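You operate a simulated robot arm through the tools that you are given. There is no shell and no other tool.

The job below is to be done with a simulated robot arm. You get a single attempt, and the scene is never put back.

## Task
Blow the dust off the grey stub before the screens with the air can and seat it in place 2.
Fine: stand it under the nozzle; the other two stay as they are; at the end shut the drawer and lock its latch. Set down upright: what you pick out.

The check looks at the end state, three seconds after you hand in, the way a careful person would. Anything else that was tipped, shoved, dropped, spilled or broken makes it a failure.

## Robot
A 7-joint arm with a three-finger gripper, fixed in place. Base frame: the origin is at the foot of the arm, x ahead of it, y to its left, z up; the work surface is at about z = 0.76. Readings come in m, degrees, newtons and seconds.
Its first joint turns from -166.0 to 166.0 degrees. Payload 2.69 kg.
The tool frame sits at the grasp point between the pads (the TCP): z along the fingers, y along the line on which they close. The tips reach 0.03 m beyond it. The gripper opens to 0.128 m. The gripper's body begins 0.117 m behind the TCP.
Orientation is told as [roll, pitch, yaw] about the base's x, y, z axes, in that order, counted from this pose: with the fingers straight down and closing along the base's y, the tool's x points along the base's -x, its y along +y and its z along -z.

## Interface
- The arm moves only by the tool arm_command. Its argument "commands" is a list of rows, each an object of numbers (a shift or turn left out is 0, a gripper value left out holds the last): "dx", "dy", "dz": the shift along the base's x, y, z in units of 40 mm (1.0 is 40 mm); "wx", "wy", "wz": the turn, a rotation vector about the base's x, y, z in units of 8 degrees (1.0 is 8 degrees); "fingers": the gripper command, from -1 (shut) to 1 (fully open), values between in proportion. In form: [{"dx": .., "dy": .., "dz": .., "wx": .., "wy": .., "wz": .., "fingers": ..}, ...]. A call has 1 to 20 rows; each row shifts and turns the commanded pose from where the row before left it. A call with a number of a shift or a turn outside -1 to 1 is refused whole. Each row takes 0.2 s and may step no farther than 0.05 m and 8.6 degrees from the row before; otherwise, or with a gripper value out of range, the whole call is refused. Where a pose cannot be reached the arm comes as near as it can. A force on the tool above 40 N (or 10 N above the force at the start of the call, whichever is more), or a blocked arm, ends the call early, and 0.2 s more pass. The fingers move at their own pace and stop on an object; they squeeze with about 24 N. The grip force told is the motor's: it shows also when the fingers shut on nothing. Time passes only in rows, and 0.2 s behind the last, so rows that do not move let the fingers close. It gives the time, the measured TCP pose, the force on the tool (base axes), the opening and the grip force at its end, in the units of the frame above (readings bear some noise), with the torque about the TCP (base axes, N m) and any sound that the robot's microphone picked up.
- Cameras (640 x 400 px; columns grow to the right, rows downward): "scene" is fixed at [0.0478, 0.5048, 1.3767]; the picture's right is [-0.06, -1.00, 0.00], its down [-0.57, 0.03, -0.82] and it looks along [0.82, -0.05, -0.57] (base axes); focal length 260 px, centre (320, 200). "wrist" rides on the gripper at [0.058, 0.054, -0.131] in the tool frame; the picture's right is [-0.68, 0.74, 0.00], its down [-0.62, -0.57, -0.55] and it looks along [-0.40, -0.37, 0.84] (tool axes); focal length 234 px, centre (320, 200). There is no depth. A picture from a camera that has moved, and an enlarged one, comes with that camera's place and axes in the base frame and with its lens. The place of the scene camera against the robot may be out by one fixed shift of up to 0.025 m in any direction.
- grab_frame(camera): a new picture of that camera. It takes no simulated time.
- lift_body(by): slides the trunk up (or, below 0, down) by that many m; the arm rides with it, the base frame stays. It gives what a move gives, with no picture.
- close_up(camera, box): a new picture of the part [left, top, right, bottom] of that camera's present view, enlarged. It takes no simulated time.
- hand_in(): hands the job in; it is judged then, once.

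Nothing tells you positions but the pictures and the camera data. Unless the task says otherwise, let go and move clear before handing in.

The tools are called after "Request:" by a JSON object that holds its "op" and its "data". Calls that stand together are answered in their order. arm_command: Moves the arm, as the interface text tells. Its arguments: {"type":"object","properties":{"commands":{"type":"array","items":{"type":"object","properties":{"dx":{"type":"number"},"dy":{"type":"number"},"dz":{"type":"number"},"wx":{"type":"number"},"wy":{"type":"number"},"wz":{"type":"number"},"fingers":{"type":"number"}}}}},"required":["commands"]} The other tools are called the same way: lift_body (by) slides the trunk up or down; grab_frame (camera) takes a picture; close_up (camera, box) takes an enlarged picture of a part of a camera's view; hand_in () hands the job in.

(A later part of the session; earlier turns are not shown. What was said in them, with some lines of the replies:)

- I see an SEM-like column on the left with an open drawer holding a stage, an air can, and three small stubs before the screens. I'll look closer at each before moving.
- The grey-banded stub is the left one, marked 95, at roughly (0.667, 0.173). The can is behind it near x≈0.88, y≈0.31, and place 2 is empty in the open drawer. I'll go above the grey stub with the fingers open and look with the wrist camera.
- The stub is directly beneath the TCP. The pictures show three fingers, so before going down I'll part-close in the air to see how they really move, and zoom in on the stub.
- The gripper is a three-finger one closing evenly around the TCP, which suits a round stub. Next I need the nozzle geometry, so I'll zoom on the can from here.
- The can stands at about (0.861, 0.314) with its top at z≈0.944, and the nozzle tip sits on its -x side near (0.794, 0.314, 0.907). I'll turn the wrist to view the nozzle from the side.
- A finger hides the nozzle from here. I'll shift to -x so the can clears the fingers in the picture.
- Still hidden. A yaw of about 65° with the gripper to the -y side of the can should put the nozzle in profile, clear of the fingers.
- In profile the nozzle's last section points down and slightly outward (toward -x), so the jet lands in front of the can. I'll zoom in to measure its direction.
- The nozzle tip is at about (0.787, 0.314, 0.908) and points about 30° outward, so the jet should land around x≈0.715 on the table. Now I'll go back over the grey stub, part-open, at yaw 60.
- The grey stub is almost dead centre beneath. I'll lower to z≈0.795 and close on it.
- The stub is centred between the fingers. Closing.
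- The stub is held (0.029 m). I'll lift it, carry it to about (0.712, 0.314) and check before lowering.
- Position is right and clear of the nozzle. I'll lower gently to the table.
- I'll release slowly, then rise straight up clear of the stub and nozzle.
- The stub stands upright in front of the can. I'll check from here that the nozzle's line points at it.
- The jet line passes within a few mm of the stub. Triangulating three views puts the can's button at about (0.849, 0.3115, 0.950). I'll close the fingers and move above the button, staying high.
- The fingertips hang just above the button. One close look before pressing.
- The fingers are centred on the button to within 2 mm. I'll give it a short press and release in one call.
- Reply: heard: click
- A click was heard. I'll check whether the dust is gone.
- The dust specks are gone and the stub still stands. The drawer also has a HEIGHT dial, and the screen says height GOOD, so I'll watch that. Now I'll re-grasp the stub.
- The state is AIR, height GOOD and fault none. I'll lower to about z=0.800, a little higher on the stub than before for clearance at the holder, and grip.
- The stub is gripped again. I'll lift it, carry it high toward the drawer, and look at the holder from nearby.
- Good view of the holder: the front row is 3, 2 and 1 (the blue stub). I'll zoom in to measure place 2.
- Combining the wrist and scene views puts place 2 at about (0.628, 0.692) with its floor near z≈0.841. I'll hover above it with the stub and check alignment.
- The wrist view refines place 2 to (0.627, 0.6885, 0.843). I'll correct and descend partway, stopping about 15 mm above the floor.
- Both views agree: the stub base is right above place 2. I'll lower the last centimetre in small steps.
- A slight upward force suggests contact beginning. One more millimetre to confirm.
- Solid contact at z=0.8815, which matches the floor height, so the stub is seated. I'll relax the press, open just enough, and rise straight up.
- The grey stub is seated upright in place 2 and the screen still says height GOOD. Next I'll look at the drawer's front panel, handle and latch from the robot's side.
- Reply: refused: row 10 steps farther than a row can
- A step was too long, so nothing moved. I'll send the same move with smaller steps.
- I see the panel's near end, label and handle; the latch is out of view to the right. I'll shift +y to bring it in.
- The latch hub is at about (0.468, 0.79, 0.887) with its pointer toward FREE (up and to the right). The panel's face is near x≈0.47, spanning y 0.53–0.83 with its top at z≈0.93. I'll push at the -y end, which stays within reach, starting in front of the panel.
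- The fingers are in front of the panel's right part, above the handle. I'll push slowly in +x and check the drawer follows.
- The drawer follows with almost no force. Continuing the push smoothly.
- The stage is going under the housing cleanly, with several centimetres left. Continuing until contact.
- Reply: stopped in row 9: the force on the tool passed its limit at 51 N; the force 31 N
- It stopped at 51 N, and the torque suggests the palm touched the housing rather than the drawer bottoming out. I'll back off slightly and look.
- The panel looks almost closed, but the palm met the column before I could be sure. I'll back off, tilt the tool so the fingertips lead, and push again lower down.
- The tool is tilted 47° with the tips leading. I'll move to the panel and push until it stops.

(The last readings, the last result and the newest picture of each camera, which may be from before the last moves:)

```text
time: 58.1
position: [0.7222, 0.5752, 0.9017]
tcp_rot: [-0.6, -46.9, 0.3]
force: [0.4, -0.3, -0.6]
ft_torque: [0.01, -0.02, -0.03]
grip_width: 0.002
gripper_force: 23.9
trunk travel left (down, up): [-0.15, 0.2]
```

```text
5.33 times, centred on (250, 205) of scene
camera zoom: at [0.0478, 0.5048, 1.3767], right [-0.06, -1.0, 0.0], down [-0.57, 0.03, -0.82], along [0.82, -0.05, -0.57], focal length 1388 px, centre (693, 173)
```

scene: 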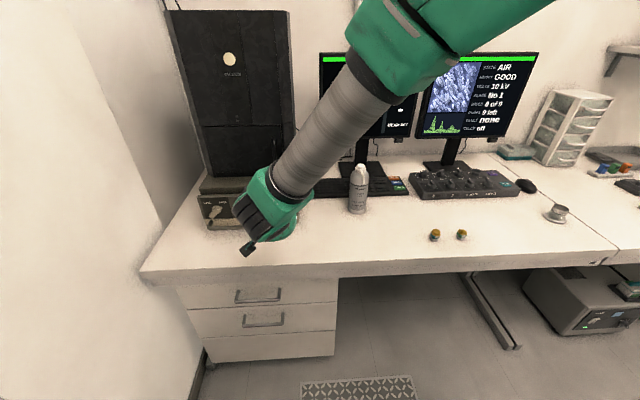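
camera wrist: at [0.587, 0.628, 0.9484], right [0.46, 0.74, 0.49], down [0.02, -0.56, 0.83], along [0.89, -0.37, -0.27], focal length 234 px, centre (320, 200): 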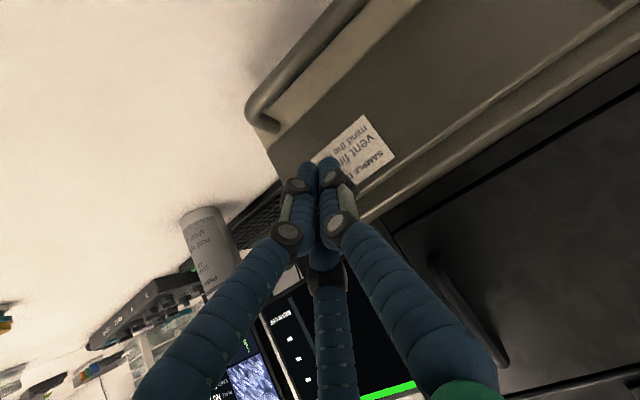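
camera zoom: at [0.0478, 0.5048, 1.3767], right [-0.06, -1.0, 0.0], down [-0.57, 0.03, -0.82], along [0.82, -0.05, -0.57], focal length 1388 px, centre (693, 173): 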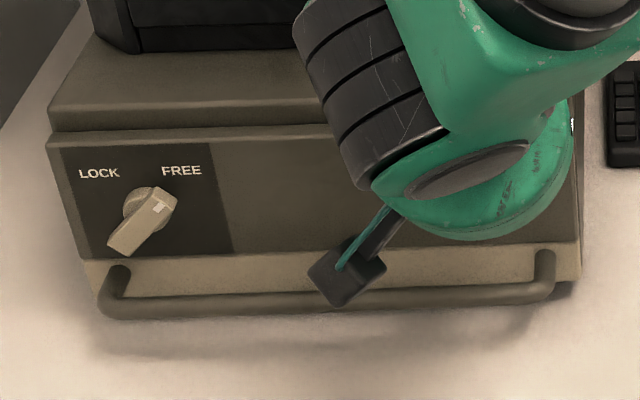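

The panel moved further in with no force, so it wasn't shut before. I'll keep pushing until it really stops.

Request:
{"op": "arm_command", "data": {"commands": [{"dx": 0.1}, {"dx": 0.1}, {"dx": 0.1}, {"dx": 0.1}, {"dx": 0.1}, {"dx": 0.1}]}}

Request:
{"op": "close_up", "data": {"camera": "scene", "box": [190, 170, 310, 240]}}

```text
time: 59.0
position: [0.7302, 0.575, 0.898]
tcp_rot: [-0.6, -46.7, 0.8]
force: [-15.8, 0.8, 4.0]
ft_torque: [0.06, -0.01, -0.05]
grip_width: 0.0023
gripper_force: 24.5
trunk travel left (down, up): [-0.15, 0.2]
stopped in row 4: the force on the tool passed its limit at 46 N (the readings are from after the stop); the commanded pose is now the measured one
```

```text
5.33 times, centred on (250, 205) of scene
camera zoom: at [0.0478, 0.5048, 1.3767], right [-0.06, -1.0, 0.0], down [-0.57, 0.03, -0.82], along [0.82, -0.05, -0.57], focal length 1388 px, centre (693, 173)
```

zoom: 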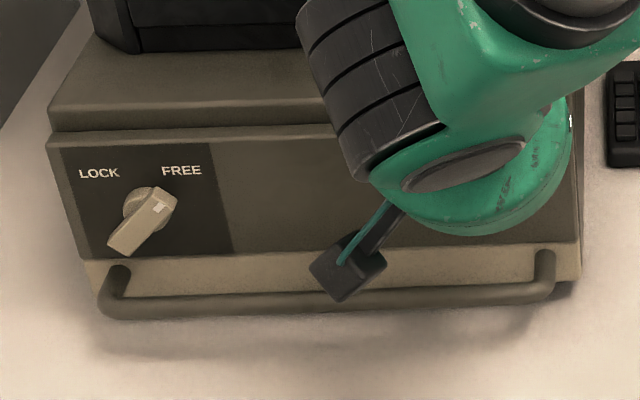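

The drawer is now hard against its stop, with the contact torque near zero. Next is the latch: I'll back off and shift +y to view it with the wrist camera.

Request:
{"op": "arm_command", "data": {"commands": [{"dx": -0.5}, {"dx": -0.8}, {"dx": -0.8, "dy": 0.5}, {"dx": -0.5, "dy": 0.8}, {"dy": 0.8}, {"dy": 0.5}, {}]}}

Request:
{"op": "grab_frame", "data": {"camera": "wrist"}}

Request:
{"op": "grab_frame", "data": {"camera": "scene"}}

Request:
{"op": "close_up", "data": {"camera": "scene", "box": [190, 170, 310, 240]}}

```text
time: 60.6
position: [0.6295, 0.682, 0.8984]
tcp_rot: [-0.7, -46.7, 0.6]
force: [0.2, 0.7, 0.1]
ft_torque: [-0.01, -0.06, 0.01]
grip_width: 0.0023
gripper_force: 24.1
trunk travel left (down, up): [-0.15, 0.2]
```

```text
taken
camera wrist: at [0.493, 0.7347, 0.9453], right [0.46, 0.74, 0.49], down [0.02, -0.56, 0.83], along [0.89, -0.37, -0.28], focal length 234 px, centre (320, 200)
```

wrist: 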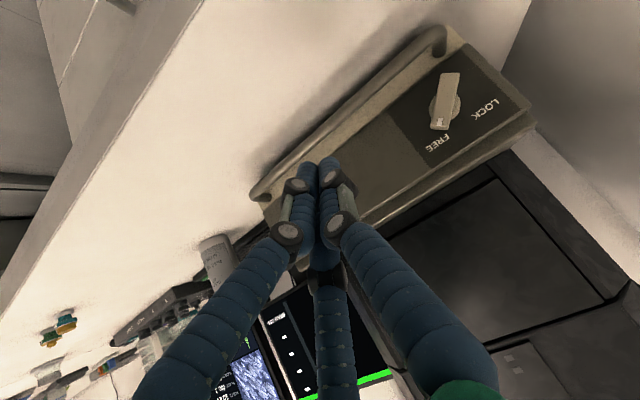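

```text
taken
```

scene: 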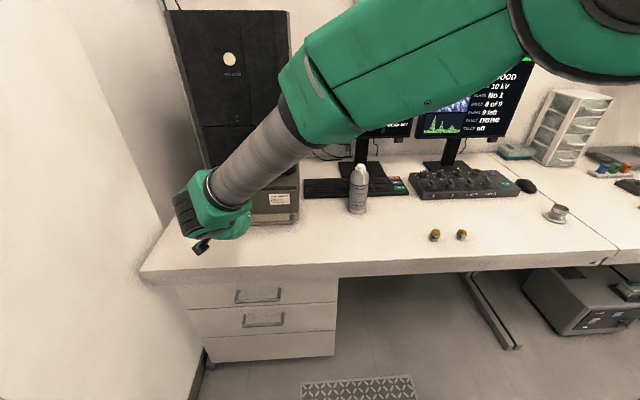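

```text
5.33 times, centred on (250, 205) of scene
camera zoom: at [0.0478, 0.5048, 1.3767], right [-0.06, -1.0, 0.0], down [-0.57, 0.03, -0.82], along [0.82, -0.05, -0.57], focal length 1388 px, centre (693, 173)
```

zoom: 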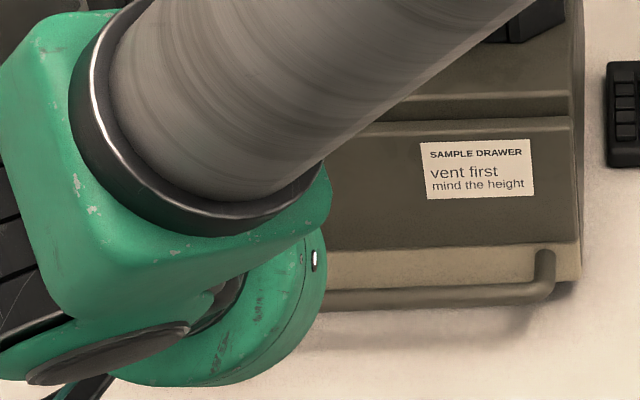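

The latch is in clear view. Zooming to locate the lever.

Request:
{"op": "close_up", "data": {"camera": "wrist", "box": [400, 50, 528, 130]}}

Request:
{"op": "close_up", "data": {"camera": "wrist", "box": [330, 20, 570, 240]}}

```text
5.00 times, centred on (464, 90) of wrist
camera zoom: at [0.493, 0.7347, 0.9453], right [0.46, 0.74, 0.49], down [0.02, -0.56, 0.83], along [0.89, -0.37, -0.28], focal length 1171 px, centre (-400, 750)
```

zoom: 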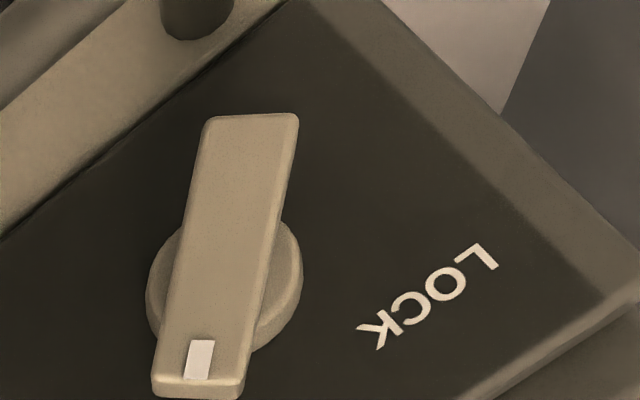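

```text
1.82 times, centred on (450, 130) of wrist
camera zoom: at [0.493, 0.7347, 0.9453], right [0.46, 0.74, 0.49], down [0.02, -0.56, 0.83], along [0.89, -0.37, -0.28], focal length 426 px, centre (84, 327)
```

zoom: 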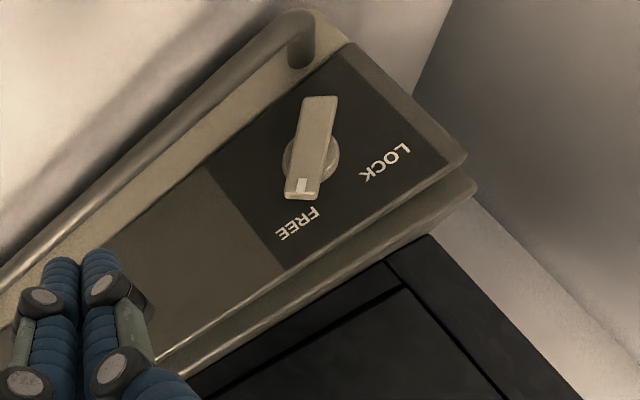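

The lever is about 48 mm long, centred near (0.735, 0.792, 0.865), with its pointer up-right at FREE. I'll yaw the tool toward it and stage the fingertips just short of the pointer's right side.

Request:
{"op": "arm_command", "data": {"commands": [{"dx": 0.2, "dy": 0.3, "dz": 0.09, "wz": 0.94}, {"dx": 0.2, "dy": 0.3, "dz": 0.09, "wz": 0.94}, {"dx": 0.2, "dy": 0.3, "wz": 0.94}, {"dx": 0.2, "dy": 0.3, "wz": 0.94}, {"dx": 0.16}, {}]}}

Request:
{"op": "grab_frame", "data": {"camera": "wrist"}}

Request:
{"op": "grab_frame", "data": {"camera": "scene"}}

```text
time: 62.0
position: [0.6666, 0.7267, 0.9046]
tcp_rot: [-0.6, -46.7, 30.6]
force: [0.0, -0.9, 0.0]
ft_torque: [0.0, -0.03, -0.03]
grip_width: 0.0019
gripper_force: 24.3
trunk travel left (down, up): [-0.15, 0.2]
```

```text
taken
camera wrist: at [0.5223, 0.7049, 0.952], right [0.03, 0.87, 0.49], down [0.3, -0.47, 0.83], along [0.95, 0.12, -0.28], focal length 234 px, centre (320, 200)
```

wrist: 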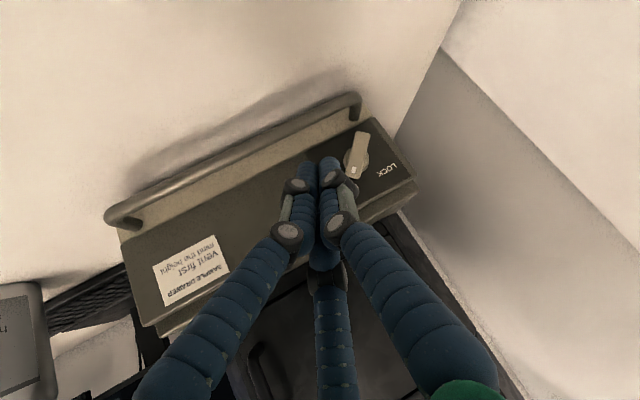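

```text
taken
```

scene: 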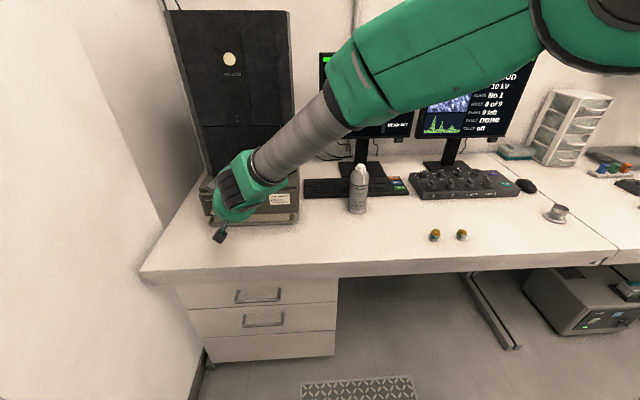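

The pose is reached and the lever sits just beyond the fingertips. Zooming to refine.

Request:
{"op": "close_up", "data": {"camera": "wrist", "box": [280, 110, 408, 190]}}

```text
5.00 times, centred on (344, 150) of wrist
camera zoom: at [0.5223, 0.7049, 0.952], right [0.03, 0.87, 0.49], down [0.3, -0.47, 0.83], along [0.95, 0.12, -0.28], focal length 1171 px, centre (200, 450)
```

zoom: 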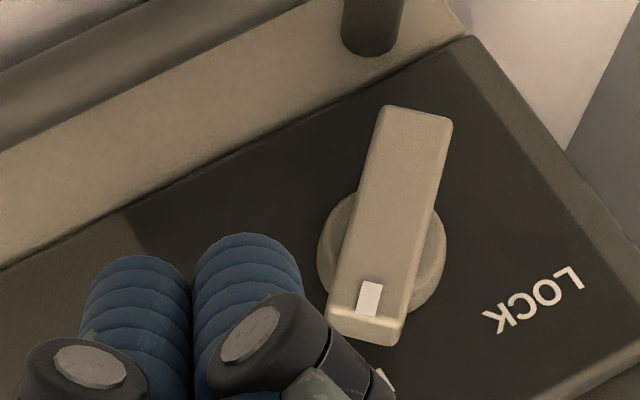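

Refined: lever centre at about (0.745, 0.793, 0.862) and pointer end at (0.745, 0.775, 0.881). I'll advance the tips to the lever's depth, keeping to its right side.

Request:
{"op": "arm_command", "data": {"commands": [{"dx": 0.4, "dz": -0.1}, {"dx": 0.4}, {"dx": 0.3}, {"dx": 0.2}, {"dx": 0.1}, {}]}}

Request:
{"op": "grab_frame", "data": {"camera": "wrist"}}

Request:
{"op": "close_up", "data": {"camera": "wrist", "box": [280, 110, 408, 190]}}

Request:
{"op": "close_up", "data": {"camera": "scene", "box": [190, 160, 310, 250]}}

```text
time: 63.4
position: [0.7218, 0.7276, 0.9012]
tcp_rot: [-0.6, -46.7, 30.7]
force: [-0.2, 0.7, -0.5]
ft_torque: [0.0, 0.0, -0.01]
grip_width: 0.0019
gripper_force: 24.0
trunk travel left (down, up): [-0.15, 0.2]
```

```text
taken
camera wrist: at [0.578, 0.7051, 0.949], right [0.03, 0.87, 0.49], down [0.3, -0.47, 0.83], along [0.95, 0.12, -0.28], focal length 234 px, centre (320, 200)
```

wrist: 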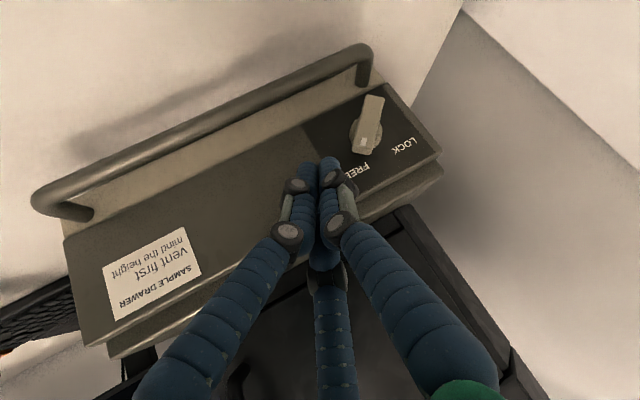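

```text
5.00 times, centred on (344, 150) of wrist
camera zoom: at [0.578, 0.7051, 0.949], right [0.03, 0.87, 0.49], down [0.3, -0.47, 0.83], along [0.95, 0.12, -0.28], focal length 1171 px, centre (200, 450)
```

zoom: 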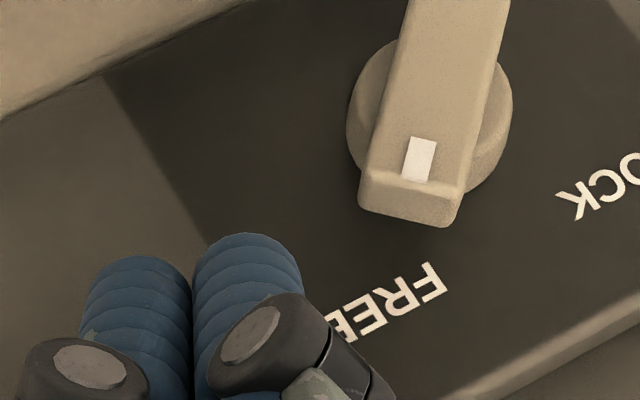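

```text
4.44 times, centred on (250, 205) of scene
camera zoom: at [0.0478, 0.5048, 1.3767], right [-0.06, -1.0, 0.0], down [-0.57, 0.03, -0.82], along [0.82, -0.05, -0.57], focal length 1157 px, centre (631, 178)
```

zoom: 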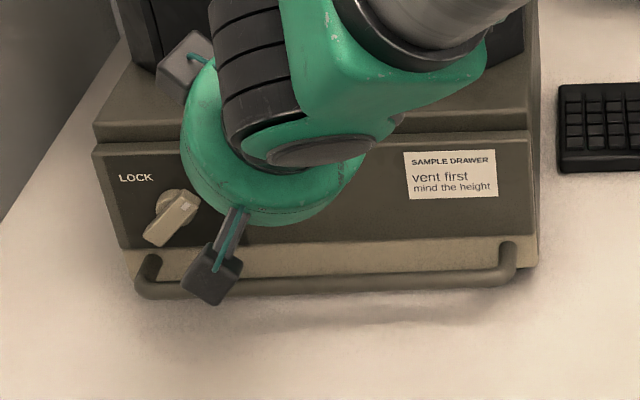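

Triangulation puts the lever's front face at x≈0.733 and its pivot near (y 0.789, z 0.866). Pushing on the lever's lower-right flank along an arc is best, so I'll drop the tips beside it first and ease into contact.

Request:
{"op": "arm_command", "data": {"commands": [{"dx": -0.075, "dz": -0.25}, {"dz": -0.2}, {"dy": 0.25}, {"dy": 0.15}, {"dy": 0.1}, {}]}}

Request:
{"op": "close_up", "data": {"camera": "wrist", "box": [280, 70, 440, 190]}}

Request:
{"op": "close_up", "data": {"camera": "scene", "box": [190, 160, 310, 250]}}

```text
time: 64.8
position: [0.7195, 0.7472, 0.8832]
tcp_rot: [-0.7, -46.6, 30.8]
force: [-0.1, 0.2, 0.0]
ft_torque: [0.0, 0.02, -0.01]
grip_width: 0.002
gripper_force: 23.8
trunk travel left (down, up): [-0.15, 0.2]
```

```text
3.33 times, centred on (360, 130) of wrist
camera zoom: at [0.5749, 0.7259, 0.9312], right [0.03, 0.87, 0.49], down [0.3, -0.47, 0.83], along [0.95, 0.12, -0.28], focal length 781 px, centre (187, 433)
```

zoom: 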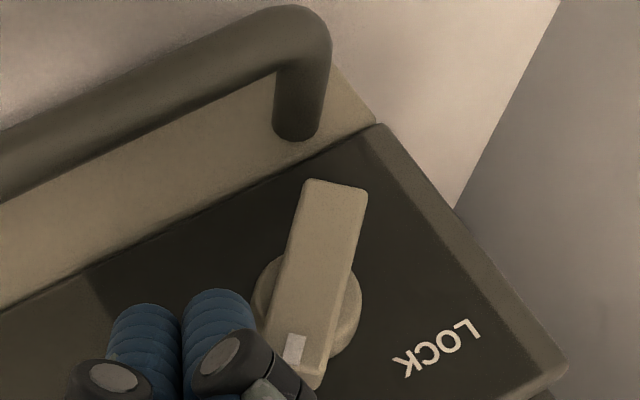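

```text
4.44 times, centred on (250, 205) of scene
camera zoom: at [0.0478, 0.5048, 1.3767], right [-0.06, -1.0, 0.0], down [-0.57, 0.03, -0.82], along [0.82, -0.05, -0.57], focal length 1157 px, centre (631, 178)
```

zoom: 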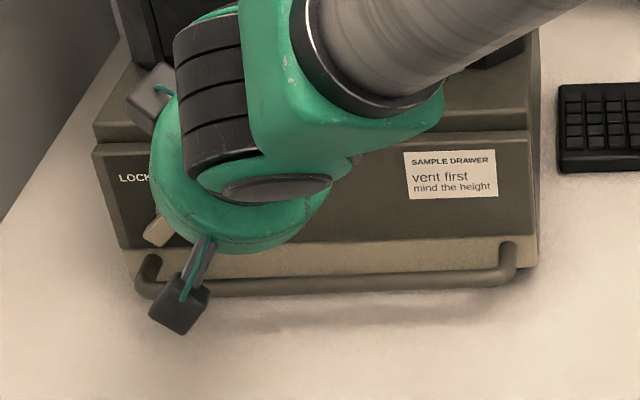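

The tips sit just beside the lever's lower-right flank with no force yet. Now I'll sweep along the arc from FREE toward LOCK.

Request:
{"op": "arm_command", "data": {"commands": [{"dy": 0.1}, {"dy": 0.02, "dz": 0.17}, {"dy": 0.045, "dz": 0.168}, {"dy": 0.085, "dz": 0.148}, {"dy": 0.122, "dz": 0.122}, {}]}}

Request:
{"op": "close_up", "data": {"camera": "wrist", "box": [280, 70, 440, 190]}}

```text
time: 66.2
position: [0.7181, 0.7627, 0.9066]
tcp_rot: [-0.5, -46.6, 30.5]
force: [0.1, -0.7, 0.4]
ft_torque: [0.02, 0.01, -0.04]
grip_width: 0.0024
gripper_force: 23.9
trunk travel left (down, up): [-0.15, 0.2]
```

```text
3.33 times, centred on (360, 130) of wrist
camera zoom: at [0.5747, 0.7404, 0.9555], right [0.03, 0.87, 0.49], down [0.3, -0.47, 0.83], along [0.95, 0.12, -0.28], focal length 781 px, centre (187, 433)
```

zoom: 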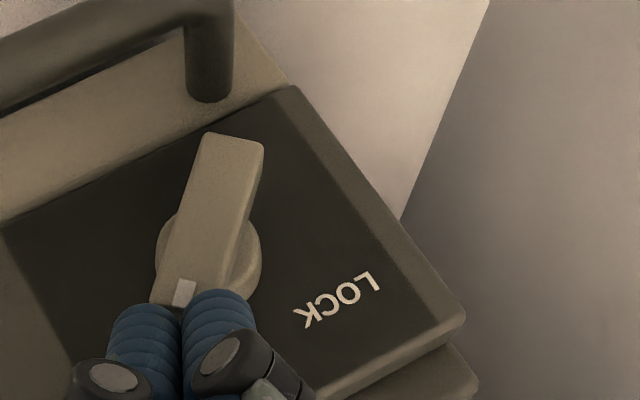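

No force was felt and the lever still points to FREE, so the tips must have passed in front of it or over its end. I'll look closer before trying again.

Request:
{"op": "close_up", "data": {"camera": "wrist", "box": [290, 100, 370, 170]}}

Request:
{"op": "grab_frame", "data": {"camera": "wrist"}}

Request:
{"op": "close_up", "data": {"camera": "scene", "box": [190, 160, 310, 250]}}

```text
5.71 times, centred on (330, 135) of wrist
camera zoom: at [0.5747, 0.7404, 0.9555], right [0.03, 0.87, 0.49], down [0.3, -0.47, 0.83], along [0.95, 0.12, -0.28], focal length 1338 px, centre (263, 571)
```

zoom: 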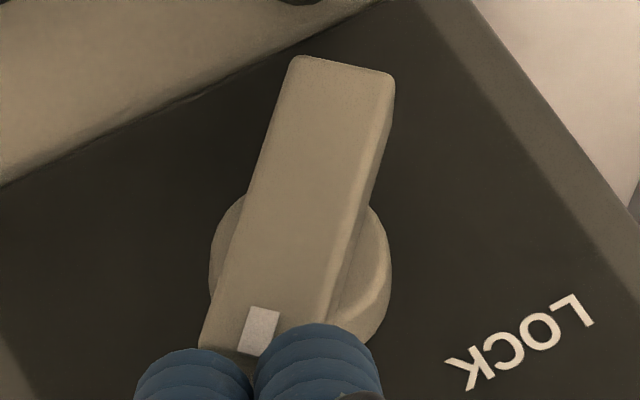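

```text
taken
camera wrist: at [0.5747, 0.7404, 0.9555], right [0.03, 0.87, 0.49], down [0.3, -0.47, 0.83], along [0.95, 0.12, -0.28], focal length 234 px, centre (320, 200)
```

wrist: 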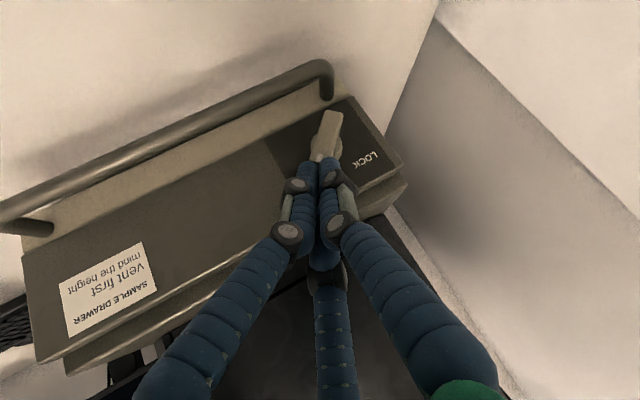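

```text
4.44 times, centred on (250, 205) of scene
camera zoom: at [0.0478, 0.5048, 1.3767], right [-0.06, -1.0, 0.0], down [-0.57, 0.03, -0.82], along [0.82, -0.05, -0.57], focal length 1157 px, centre (631, 178)
```

zoom: 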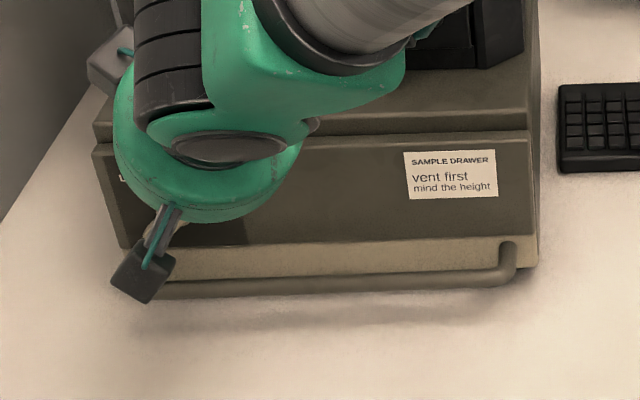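

The fingertips passed in front of the lever, so I need more depth. I'll back out, return to the lever's right side, and feel for the panel face to set the depth properly.

Request:
{"op": "arm_command", "data": {"commands": [{"dx": -0.5}, {"dy": -0.35, "dz": -0.3}, {"dy": -0.35, "dz": -0.3}, {"dx": 0.3}, {"dx": 0.2}, {"dx": 0.1}, {"dx": 0.05}, {}]}}

Request:
{"op": "arm_command", "data": {"commands": [{"dx": 0.06}, {"dx": 0.06}, {}]}}

Request:
{"op": "close_up", "data": {"camera": "wrist", "box": [280, 70, 440, 190]}}

```text
time: 68.0
position: [0.7249, 0.7337, 0.8833]
tcp_rot: [-0.6, -46.8, 30.5]
force: [-1.0, 0.3, 0.5]
ft_torque: [0.01, 0.02, 0.0]
grip_width: 0.0022
gripper_force: 23.6
trunk travel left (down, up): [-0.15, 0.2]
```

```text
time: 68.8
position: [0.7301, 0.7349, 0.8824]
tcp_rot: [-0.7, -46.7, 30.7]
force: [-0.3, 0.7, 0.2]
ft_torque: [0.02, 0.02, 0.0]
grip_width: 0.0021
gripper_force: 24.2
trunk travel left (down, up): [-0.15, 0.2]
```

```text
3.33 times, centred on (360, 130) of wrist
camera zoom: at [0.586, 0.7122, 0.9305], right [0.03, 0.87, 0.49], down [0.3, -0.47, 0.83], along [0.95, 0.12, -0.28], focal length 781 px, centre (187, 433)
```

zoom: 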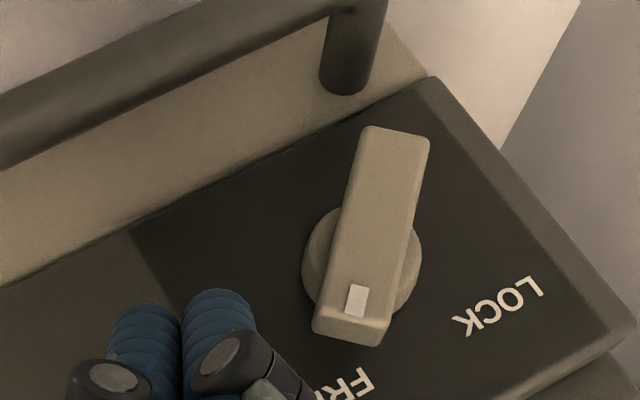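

Request:
{"op": "arm_command", "data": {"commands": [{"dx": 0.06}, {"dx": 0.06}, {}]}}

Request:
{"op": "arm_command", "data": {"commands": [{"dx": 0.06}, {}]}}

Request:
{"op": "arm_command", "data": {"commands": [{"dx": 0.06}, {}]}}

```text
time: 69.5
position: [0.7308, 0.7349, 0.8807]
tcp_rot: [-0.6, -46.5, 30.7]
force: [-13.6, 0.5, 2.0]
ft_torque: [0.19, 0.06, 0.11]
grip_width: 0.0022
gripper_force: 24.8
trunk travel left (down, up): [-0.15, 0.2]
stopped in row 3: the force on the tool passed its limit at 41 N (the readings are from after the stop); the commanded pose is now the measured one
```

```text
time: 70.2
position: [0.7299, 0.7354, 0.8796]
tcp_rot: [-0.5, -46.4, 30.8]
force: [-13.2, 0.2, 2.1]
ft_torque: [0.18, 0.05, 0.09]
grip_width: 0.002
gripper_force: 24.0
trunk travel left (down, up): [-0.15, 0.2]
stopped in row 2: the force on the tool passed its limit at 41 N (the readings are from after the stop); the commanded pose is now the measured one
```

```text
time: 70.7
position: [0.7321, 0.7359, 0.878]
tcp_rot: [-0.7, -46.3, 31.1]
force: [-14.2, -0.2, 2.8]
ft_torque: [0.19, 0.03, 0.06]
grip_width: 0.0023
gripper_force: 23.9
trunk travel left (down, up): [-0.15, 0.2]
stopped in row 2: the force on the tool passed its limit at 43 N (the readings are from after the stop); the commanded pose is now the measured one
```

The panel face is felt at TCP x≈0.731, so my sweep was about 12 mm too shallow. I'll stand off 5 mm and approach the lever's flank, feeling for contact.

Request:
{"op": "arm_command", "data": {"commands": [{"dx": -0.15, "dz": 0.06}, {"dy": 0.15}, {"dy": 0.15}, {"dy": 0.08}, {}]}}

Request:
{"op": "close_up", "data": {"camera": "wrist", "box": [280, 70, 440, 190]}}

```text
time: 71.9
position: [0.7258, 0.7512, 0.8806]
tcp_rot: [-0.6, -46.2, 31.0]
force: [-0.3, -0.1, 0.6]
ft_torque: [-0.02, -0.02, 0.01]
grip_width: 0.0021
gripper_force: 23.5
trunk travel left (down, up): [-0.15, 0.2]
```

```text
3.33 times, centred on (360, 130) of wrist
camera zoom: at [0.5822, 0.7292, 0.9288], right [0.03, 0.87, 0.48], down [0.31, -0.47, 0.83], along [0.95, 0.13, -0.28], focal length 781 px, centre (187, 433)
```

zoom: 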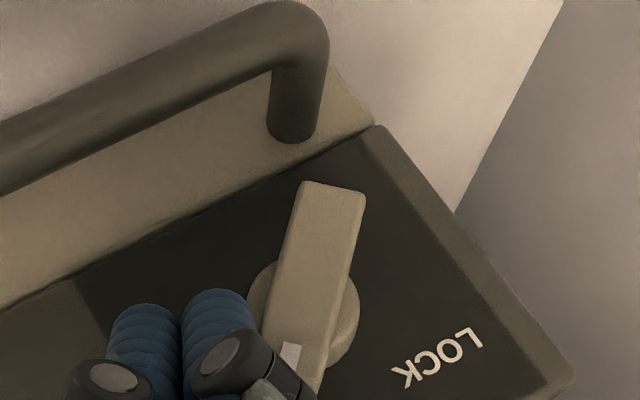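

Request:
{"op": "arm_command", "data": {"commands": [{"dy": 0.08}, {"dy": 0.06}, {}]}}

Request:
{"op": "close_up", "data": {"camera": "wrist", "box": [280, 70, 440, 190]}}

```text
time: 72.7
position: [0.7254, 0.7566, 0.8816]
tcp_rot: [-0.5, -46.4, 31.0]
force: [0.3, -0.8, -0.9]
ft_torque: [-0.01, 0.01, -0.02]
grip_width: 0.0022
gripper_force: 24.1
trunk travel left (down, up): [-0.15, 0.2]
```

```text
3.33 times, centred on (360, 130) of wrist
camera zoom: at [0.5826, 0.7344, 0.929], right [0.03, 0.87, 0.48], down [0.31, -0.47, 0.83], along [0.95, 0.13, -0.28], focal length 781 px, centre (187, 433)
```

zoom: 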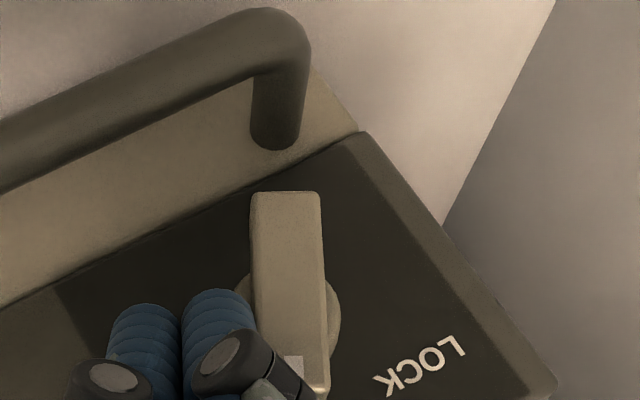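

The lever is turning now: contact is good and the force small. Continuing along the arc.

Request:
{"op": "arm_command", "data": {"commands": [{"dy": 0.02, "dz": 0.145}, {"dy": 0.035, "dz": 0.14}, {"dy": 0.065, "dz": 0.13}, {}]}}

Request:
{"op": "close_up", "data": {"camera": "wrist", "box": [280, 70, 440, 190]}}

```text
time: 73.7
position: [0.7259, 0.7624, 0.898]
tcp_rot: [-0.6, -46.3, 31.0]
force: [0.3, 0.1, -1.3]
ft_torque: [-0.01, 0.03, 0.0]
grip_width: 0.0021
gripper_force: 24.2
trunk travel left (down, up): [-0.15, 0.2]
```

```text
3.33 times, centred on (360, 130) of wrist
camera zoom: at [0.5825, 0.7395, 0.9459], right [0.03, 0.87, 0.48], down [0.31, -0.47, 0.83], along [0.95, 0.13, -0.28], focal length 781 px, centre (187, 433)
```

zoom: 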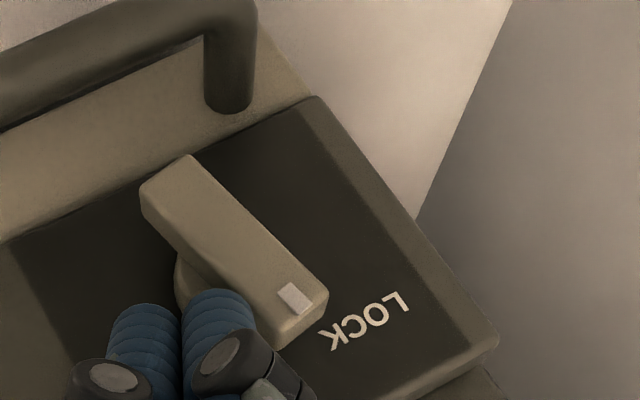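

The lever is now a little past vertical toward LOCK. Continuing to the stop.

Request:
{"op": "arm_command", "data": {"commands": [{"dy": 0.085, "dz": 0.09}, {"dy": 0.108, "dz": 0.065}, {"dy": 0.12, "dz": 0.037}, {}]}}

Request:
{"op": "close_up", "data": {"camera": "wrist", "box": [280, 70, 440, 190]}}

```text
time: 74.7
position: [0.7267, 0.7751, 0.9039]
tcp_rot: [-0.5, -46.3, 31.0]
force: [-0.6, -0.8, -0.6]
ft_torque: [-0.04, 0.0, -0.02]
grip_width: 0.0023
gripper_force: 24.3
trunk travel left (down, up): [-0.15, 0.2]
```

```text
3.33 times, centred on (360, 130) of wrist
camera zoom: at [0.5828, 0.752, 0.9529], right [0.03, 0.87, 0.48], down [0.31, -0.47, 0.83], along [0.95, 0.13, -0.28], focal length 781 px, centre (187, 433)
```

zoom: 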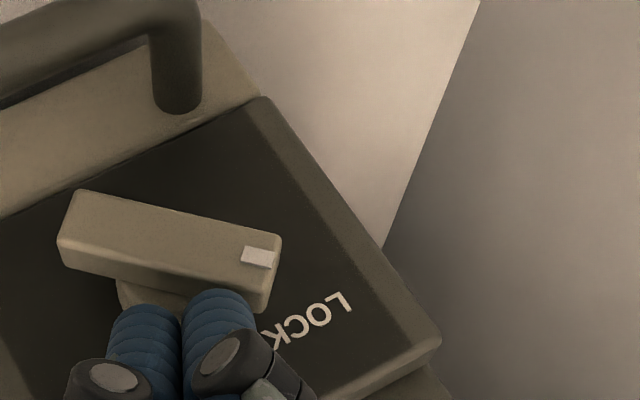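

The pointer is now about 45° toward LOCK. I'll nudge a bit further to make sure it has reached its stop.

Request:
{"op": "arm_command", "data": {"commands": [{"dy": 0.08}, {"dy": 0.06, "dz": -0.03}, {}]}}

Request:
{"op": "close_up", "data": {"camera": "wrist", "box": [280, 70, 440, 190]}}

```text
time: 75.5
position: [0.7253, 0.7799, 0.9057]
tcp_rot: [-0.5, -46.4, 31.0]
force: [-1.7, -0.3, 1.6]
ft_torque: [0.02, 0.02, 0.01]
grip_width: 0.0023
gripper_force: 24.6
trunk travel left (down, up): [-0.15, 0.2]
```

```text
3.33 times, centred on (360, 130) of wrist
camera zoom: at [0.5818, 0.7575, 0.952], right [0.03, 0.87, 0.48], down [0.31, -0.47, 0.83], along [0.95, 0.13, -0.28], focal length 781 px, centre (187, 433)
```

zoom: 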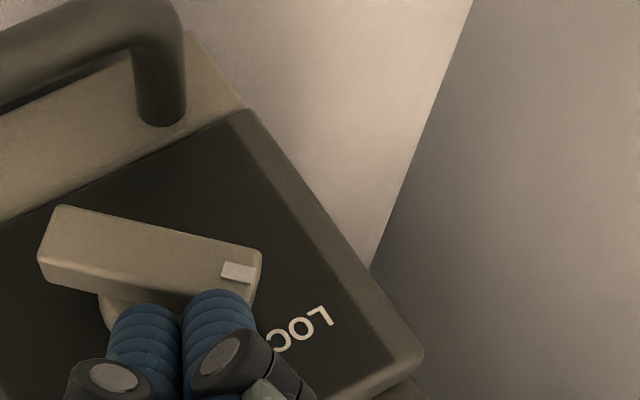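

Request:
{"op": "arm_command", "data": {"commands": [{"dy": 0.05, "dz": -0.08}, {"dy": 0.04, "dz": -0.06}, {}]}}

Request:
{"op": "close_up", "data": {"camera": "wrist", "box": [280, 70, 440, 190]}}

```text
time: 76.2
position: [0.725, 0.7825, 0.9031]
tcp_rot: [-0.5, -46.6, 30.8]
force: [-22.1, -21.1, 19.4]
ft_torque: [0.12, 0.18, 0.22]
grip_width: 0.0019
gripper_force: 23.7
trunk travel left (down, up): [-0.15, 0.2]
stopped in row 3: the force on the tool passed its limit at 42 N (the readings are from after the stop); the commanded pose is now the measured one
```

```text
3.33 times, centred on (360, 130) of wrist
camera zoom: at [0.5811, 0.7602, 0.9514], right [0.02, 0.87, 0.49], down [0.31, -0.47, 0.83], along [0.95, 0.13, -0.28], focal length 781 px, centre (187, 433)
```

zoom: 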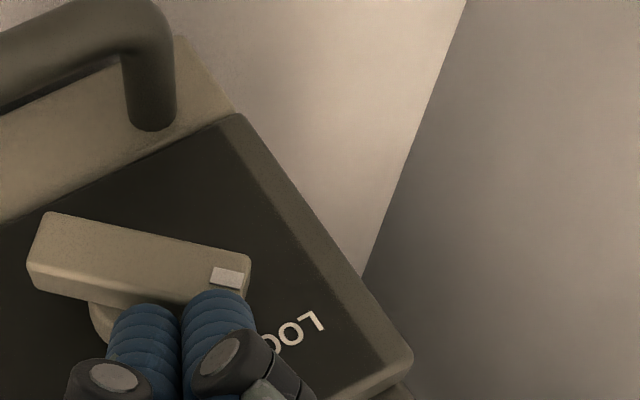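

The lever resists firmly at 45°, so it is at the LOCK stop. I'll ease off, back straight out, and look over everything.

Request:
{"op": "arm_command", "data": {"commands": [{"dy": -0.1, "dz": 0.15}, {"dx": -0.4, "dy": -0.1, "dz": 0.15}, {"dx": -0.7, "dz": 0.2}, {"dx": -0.7, "dz": 0.2}, {"dx": -0.7, "dy": -0.4, "dz": 0.3}, {"dx": -0.4, "dy": -0.8, "dz": 0.3}, {"dx": -0.4, "dy": -0.8, "dz": 0.3}, {"dx": -0.4, "dy": -0.8, "dz": 0.3}, {"dx": -0.4, "dy": -0.8, "dz": 0.3}, {"dx": -0.4, "dy": -0.8, "dz": 0.3}, {"dx": -0.4, "dy": -0.8, "dz": 0.3}, {"dx": -0.4, "dy": -0.8, "dz": 0.3}, {}]}}

Request:
{"op": "grab_frame", "data": {"camera": "scene"}}

Request:
{"op": "close_up", "data": {"camera": "scene", "box": [190, 160, 310, 250]}}

Request:
{"op": "grab_frame", "data": {"camera": "wrist"}}

```text
time: 79.0
position: [0.5131, 0.5341, 1.0252]
tcp_rot: [-0.5, -46.5, 31.0]
force: [0.1, 0.4, 0.9]
ft_torque: [0.01, 0.02, 0.02]
grip_width: 0.0022
gripper_force: 23.6
trunk travel left (down, up): [-0.15, 0.2]
```

```text
taken
```

scene: 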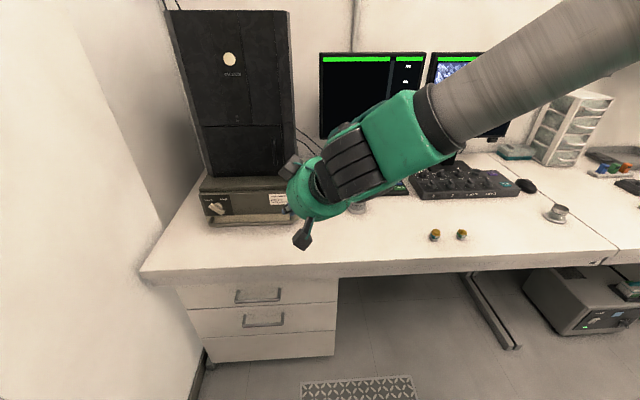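

```text
4.44 times, centred on (250, 205) of scene
camera zoom: at [0.0478, 0.5048, 1.3767], right [-0.06, -1.0, 0.0], down [-0.57, 0.03, -0.82], along [0.82, -0.05, -0.57], focal length 1157 px, centre (631, 178)
```

zoom: 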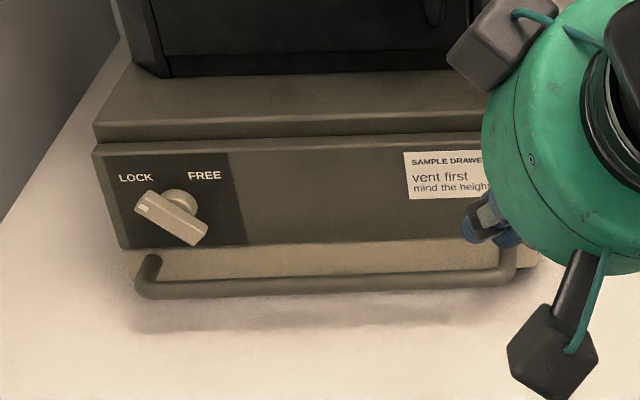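

```text
taken
camera wrist: at [0.3694, 0.5116, 1.0732], right [0.02, 0.87, 0.49], down [0.31, -0.47, 0.83], along [0.95, 0.13, -0.28], focal length 234 px, centre (320, 200)
```

wrist: 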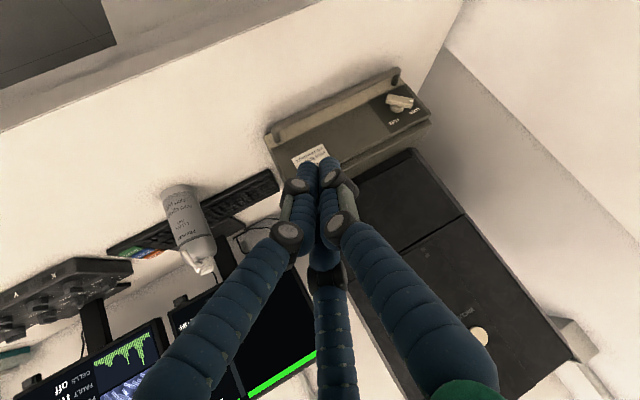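

The pointer now shows LOCK and the panel is flush. I'll raise the arm well clear, then check the screens and the rest of the desk.

Request:
{"op": "arm_command", "data": {"commands": [{"dz": 0.9, "dx": -0.3}, {"dz": 0.9, "dx": -0.3}, {"dz": 0.9, "dx": -0.3}, {"dz": 0.9, "dx": -0.3}, {"dz": 0.5, "dx": -0.3, "dy": -0.6}, {"dy": -0.9}, {"dy": -0.9}, {"dy": -0.9}, {"dy": -0.9}, {"dy": -0.9}, {"dy": -0.9}, {"dy": -0.9}, {"dy": -0.9}, {"dy": -0.9}, {"dy": -0.9}, {"dy": -0.9}, {}]}}

Request:
{"op": "grab_frame", "data": {"camera": "scene"}}

Request:
{"op": "close_up", "data": {"camera": "scene", "box": [190, 160, 310, 250]}}

Request:
{"op": "close_up", "data": {"camera": "scene", "box": [330, 150, 510, 260]}}

Request:
{"op": "close_up", "data": {"camera": "scene", "box": [310, 40, 550, 160]}}

```text
time: 82.6
position: [0.4524, 0.1153, 1.1875]
tcp_rot: [-0.5, -46.6, 30.8]
force: [-0.8, -0.3, 0.1]
ft_torque: [0.0, -0.01, 0.01]
grip_width: 0.002
gripper_force: 24.1
trunk travel left (down, up): [-0.15, 0.2]
```

```text
taken
```

scene: 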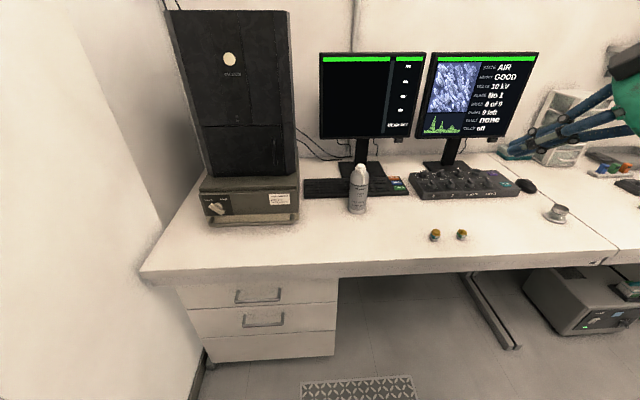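

```text
4.44 times, centred on (250, 205) of scene
camera zoom: at [0.0478, 0.5048, 1.3767], right [-0.06, -1.0, 0.0], down [-0.57, 0.03, -0.82], along [0.82, -0.05, -0.57], focal length 1157 px, centre (631, 178)
```

zoom: 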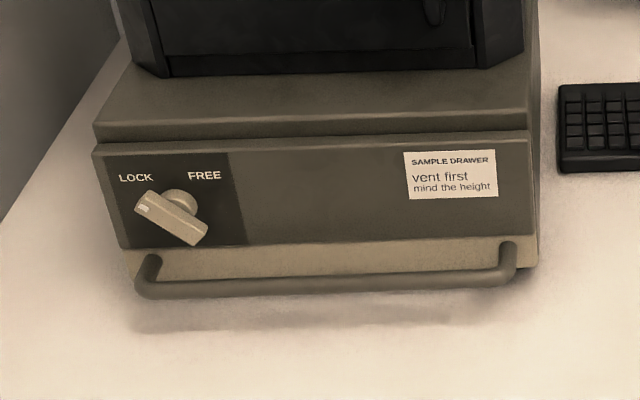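

```text
3.56 times, centred on (420, 205) of scene
camera zoom: at [0.0478, 0.5048, 1.3767], right [-0.06, -1.0, 0.0], down [-0.57, 0.03, -0.82], along [0.82, -0.05, -0.57], focal length 925 px, centre (-36, 182)
```

zoom: 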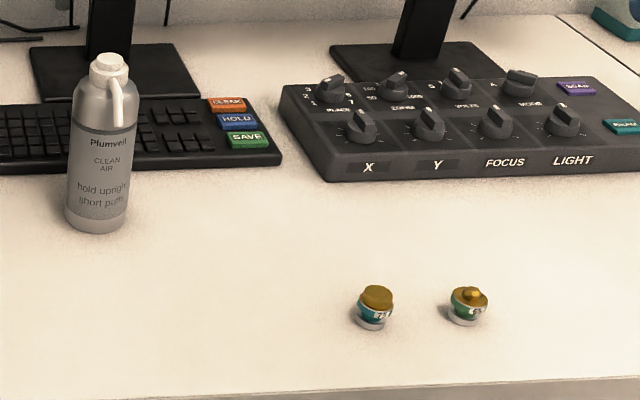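

```text
2.67 times, centred on (430, 100) of scene
camera zoom: at [0.0478, 0.5048, 1.3767], right [-0.06, -1.0, 0.0], down [-0.57, 0.03, -0.82], along [0.82, -0.05, -0.57], focal length 694 px, centre (27, 467)
```

zoom: 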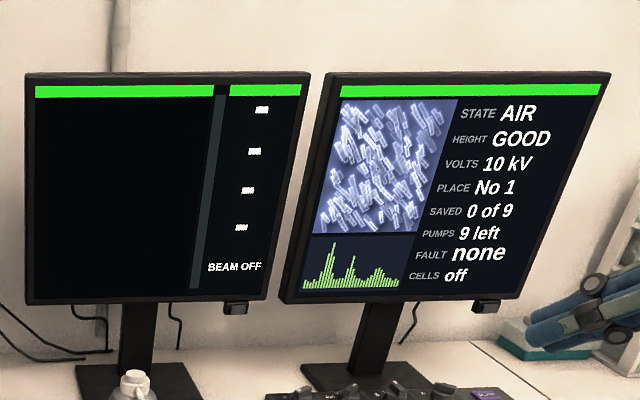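

The drawer is shut with its latch at LOCK, and the can and the other two stubs stand where they were. The screen shows height GOOD and fault none, and the arm is clear, so I'm handing in.

Request:
{"op": "hand_in", "data": {}}

```text
The job is handed in.
```

The grey stub, number 95, is dusted and seated upright in place 2. The drawer is shut and its latch is at LOCK. The job is handed in, but I haven't seen the verdict.

- **Dusting:** I stood the stub in line with the can's nozzle and gave one short press. In a close-up afterwards, the specks on its top were gone.
- **Seating:** It went down onto the floor of place 2 and stayed upright when I let go. That is the last I saw of it, because the drawer then closed over it.
- **Drawer:** My first push stopped short because the palm touched the column above the drawer. I tilted the tool and pushed again until the drawer met its stop, and the column looked undisturbed.
- **Latch:** My first try passed in front of the lever without moving it. The second turned it until it stopped firmly at LOCK.
- **Everything else:** The other two stubs and the can stood as before in the last pictures. The screen still read height GOOD and fault none, and the arm was clear of the desk.
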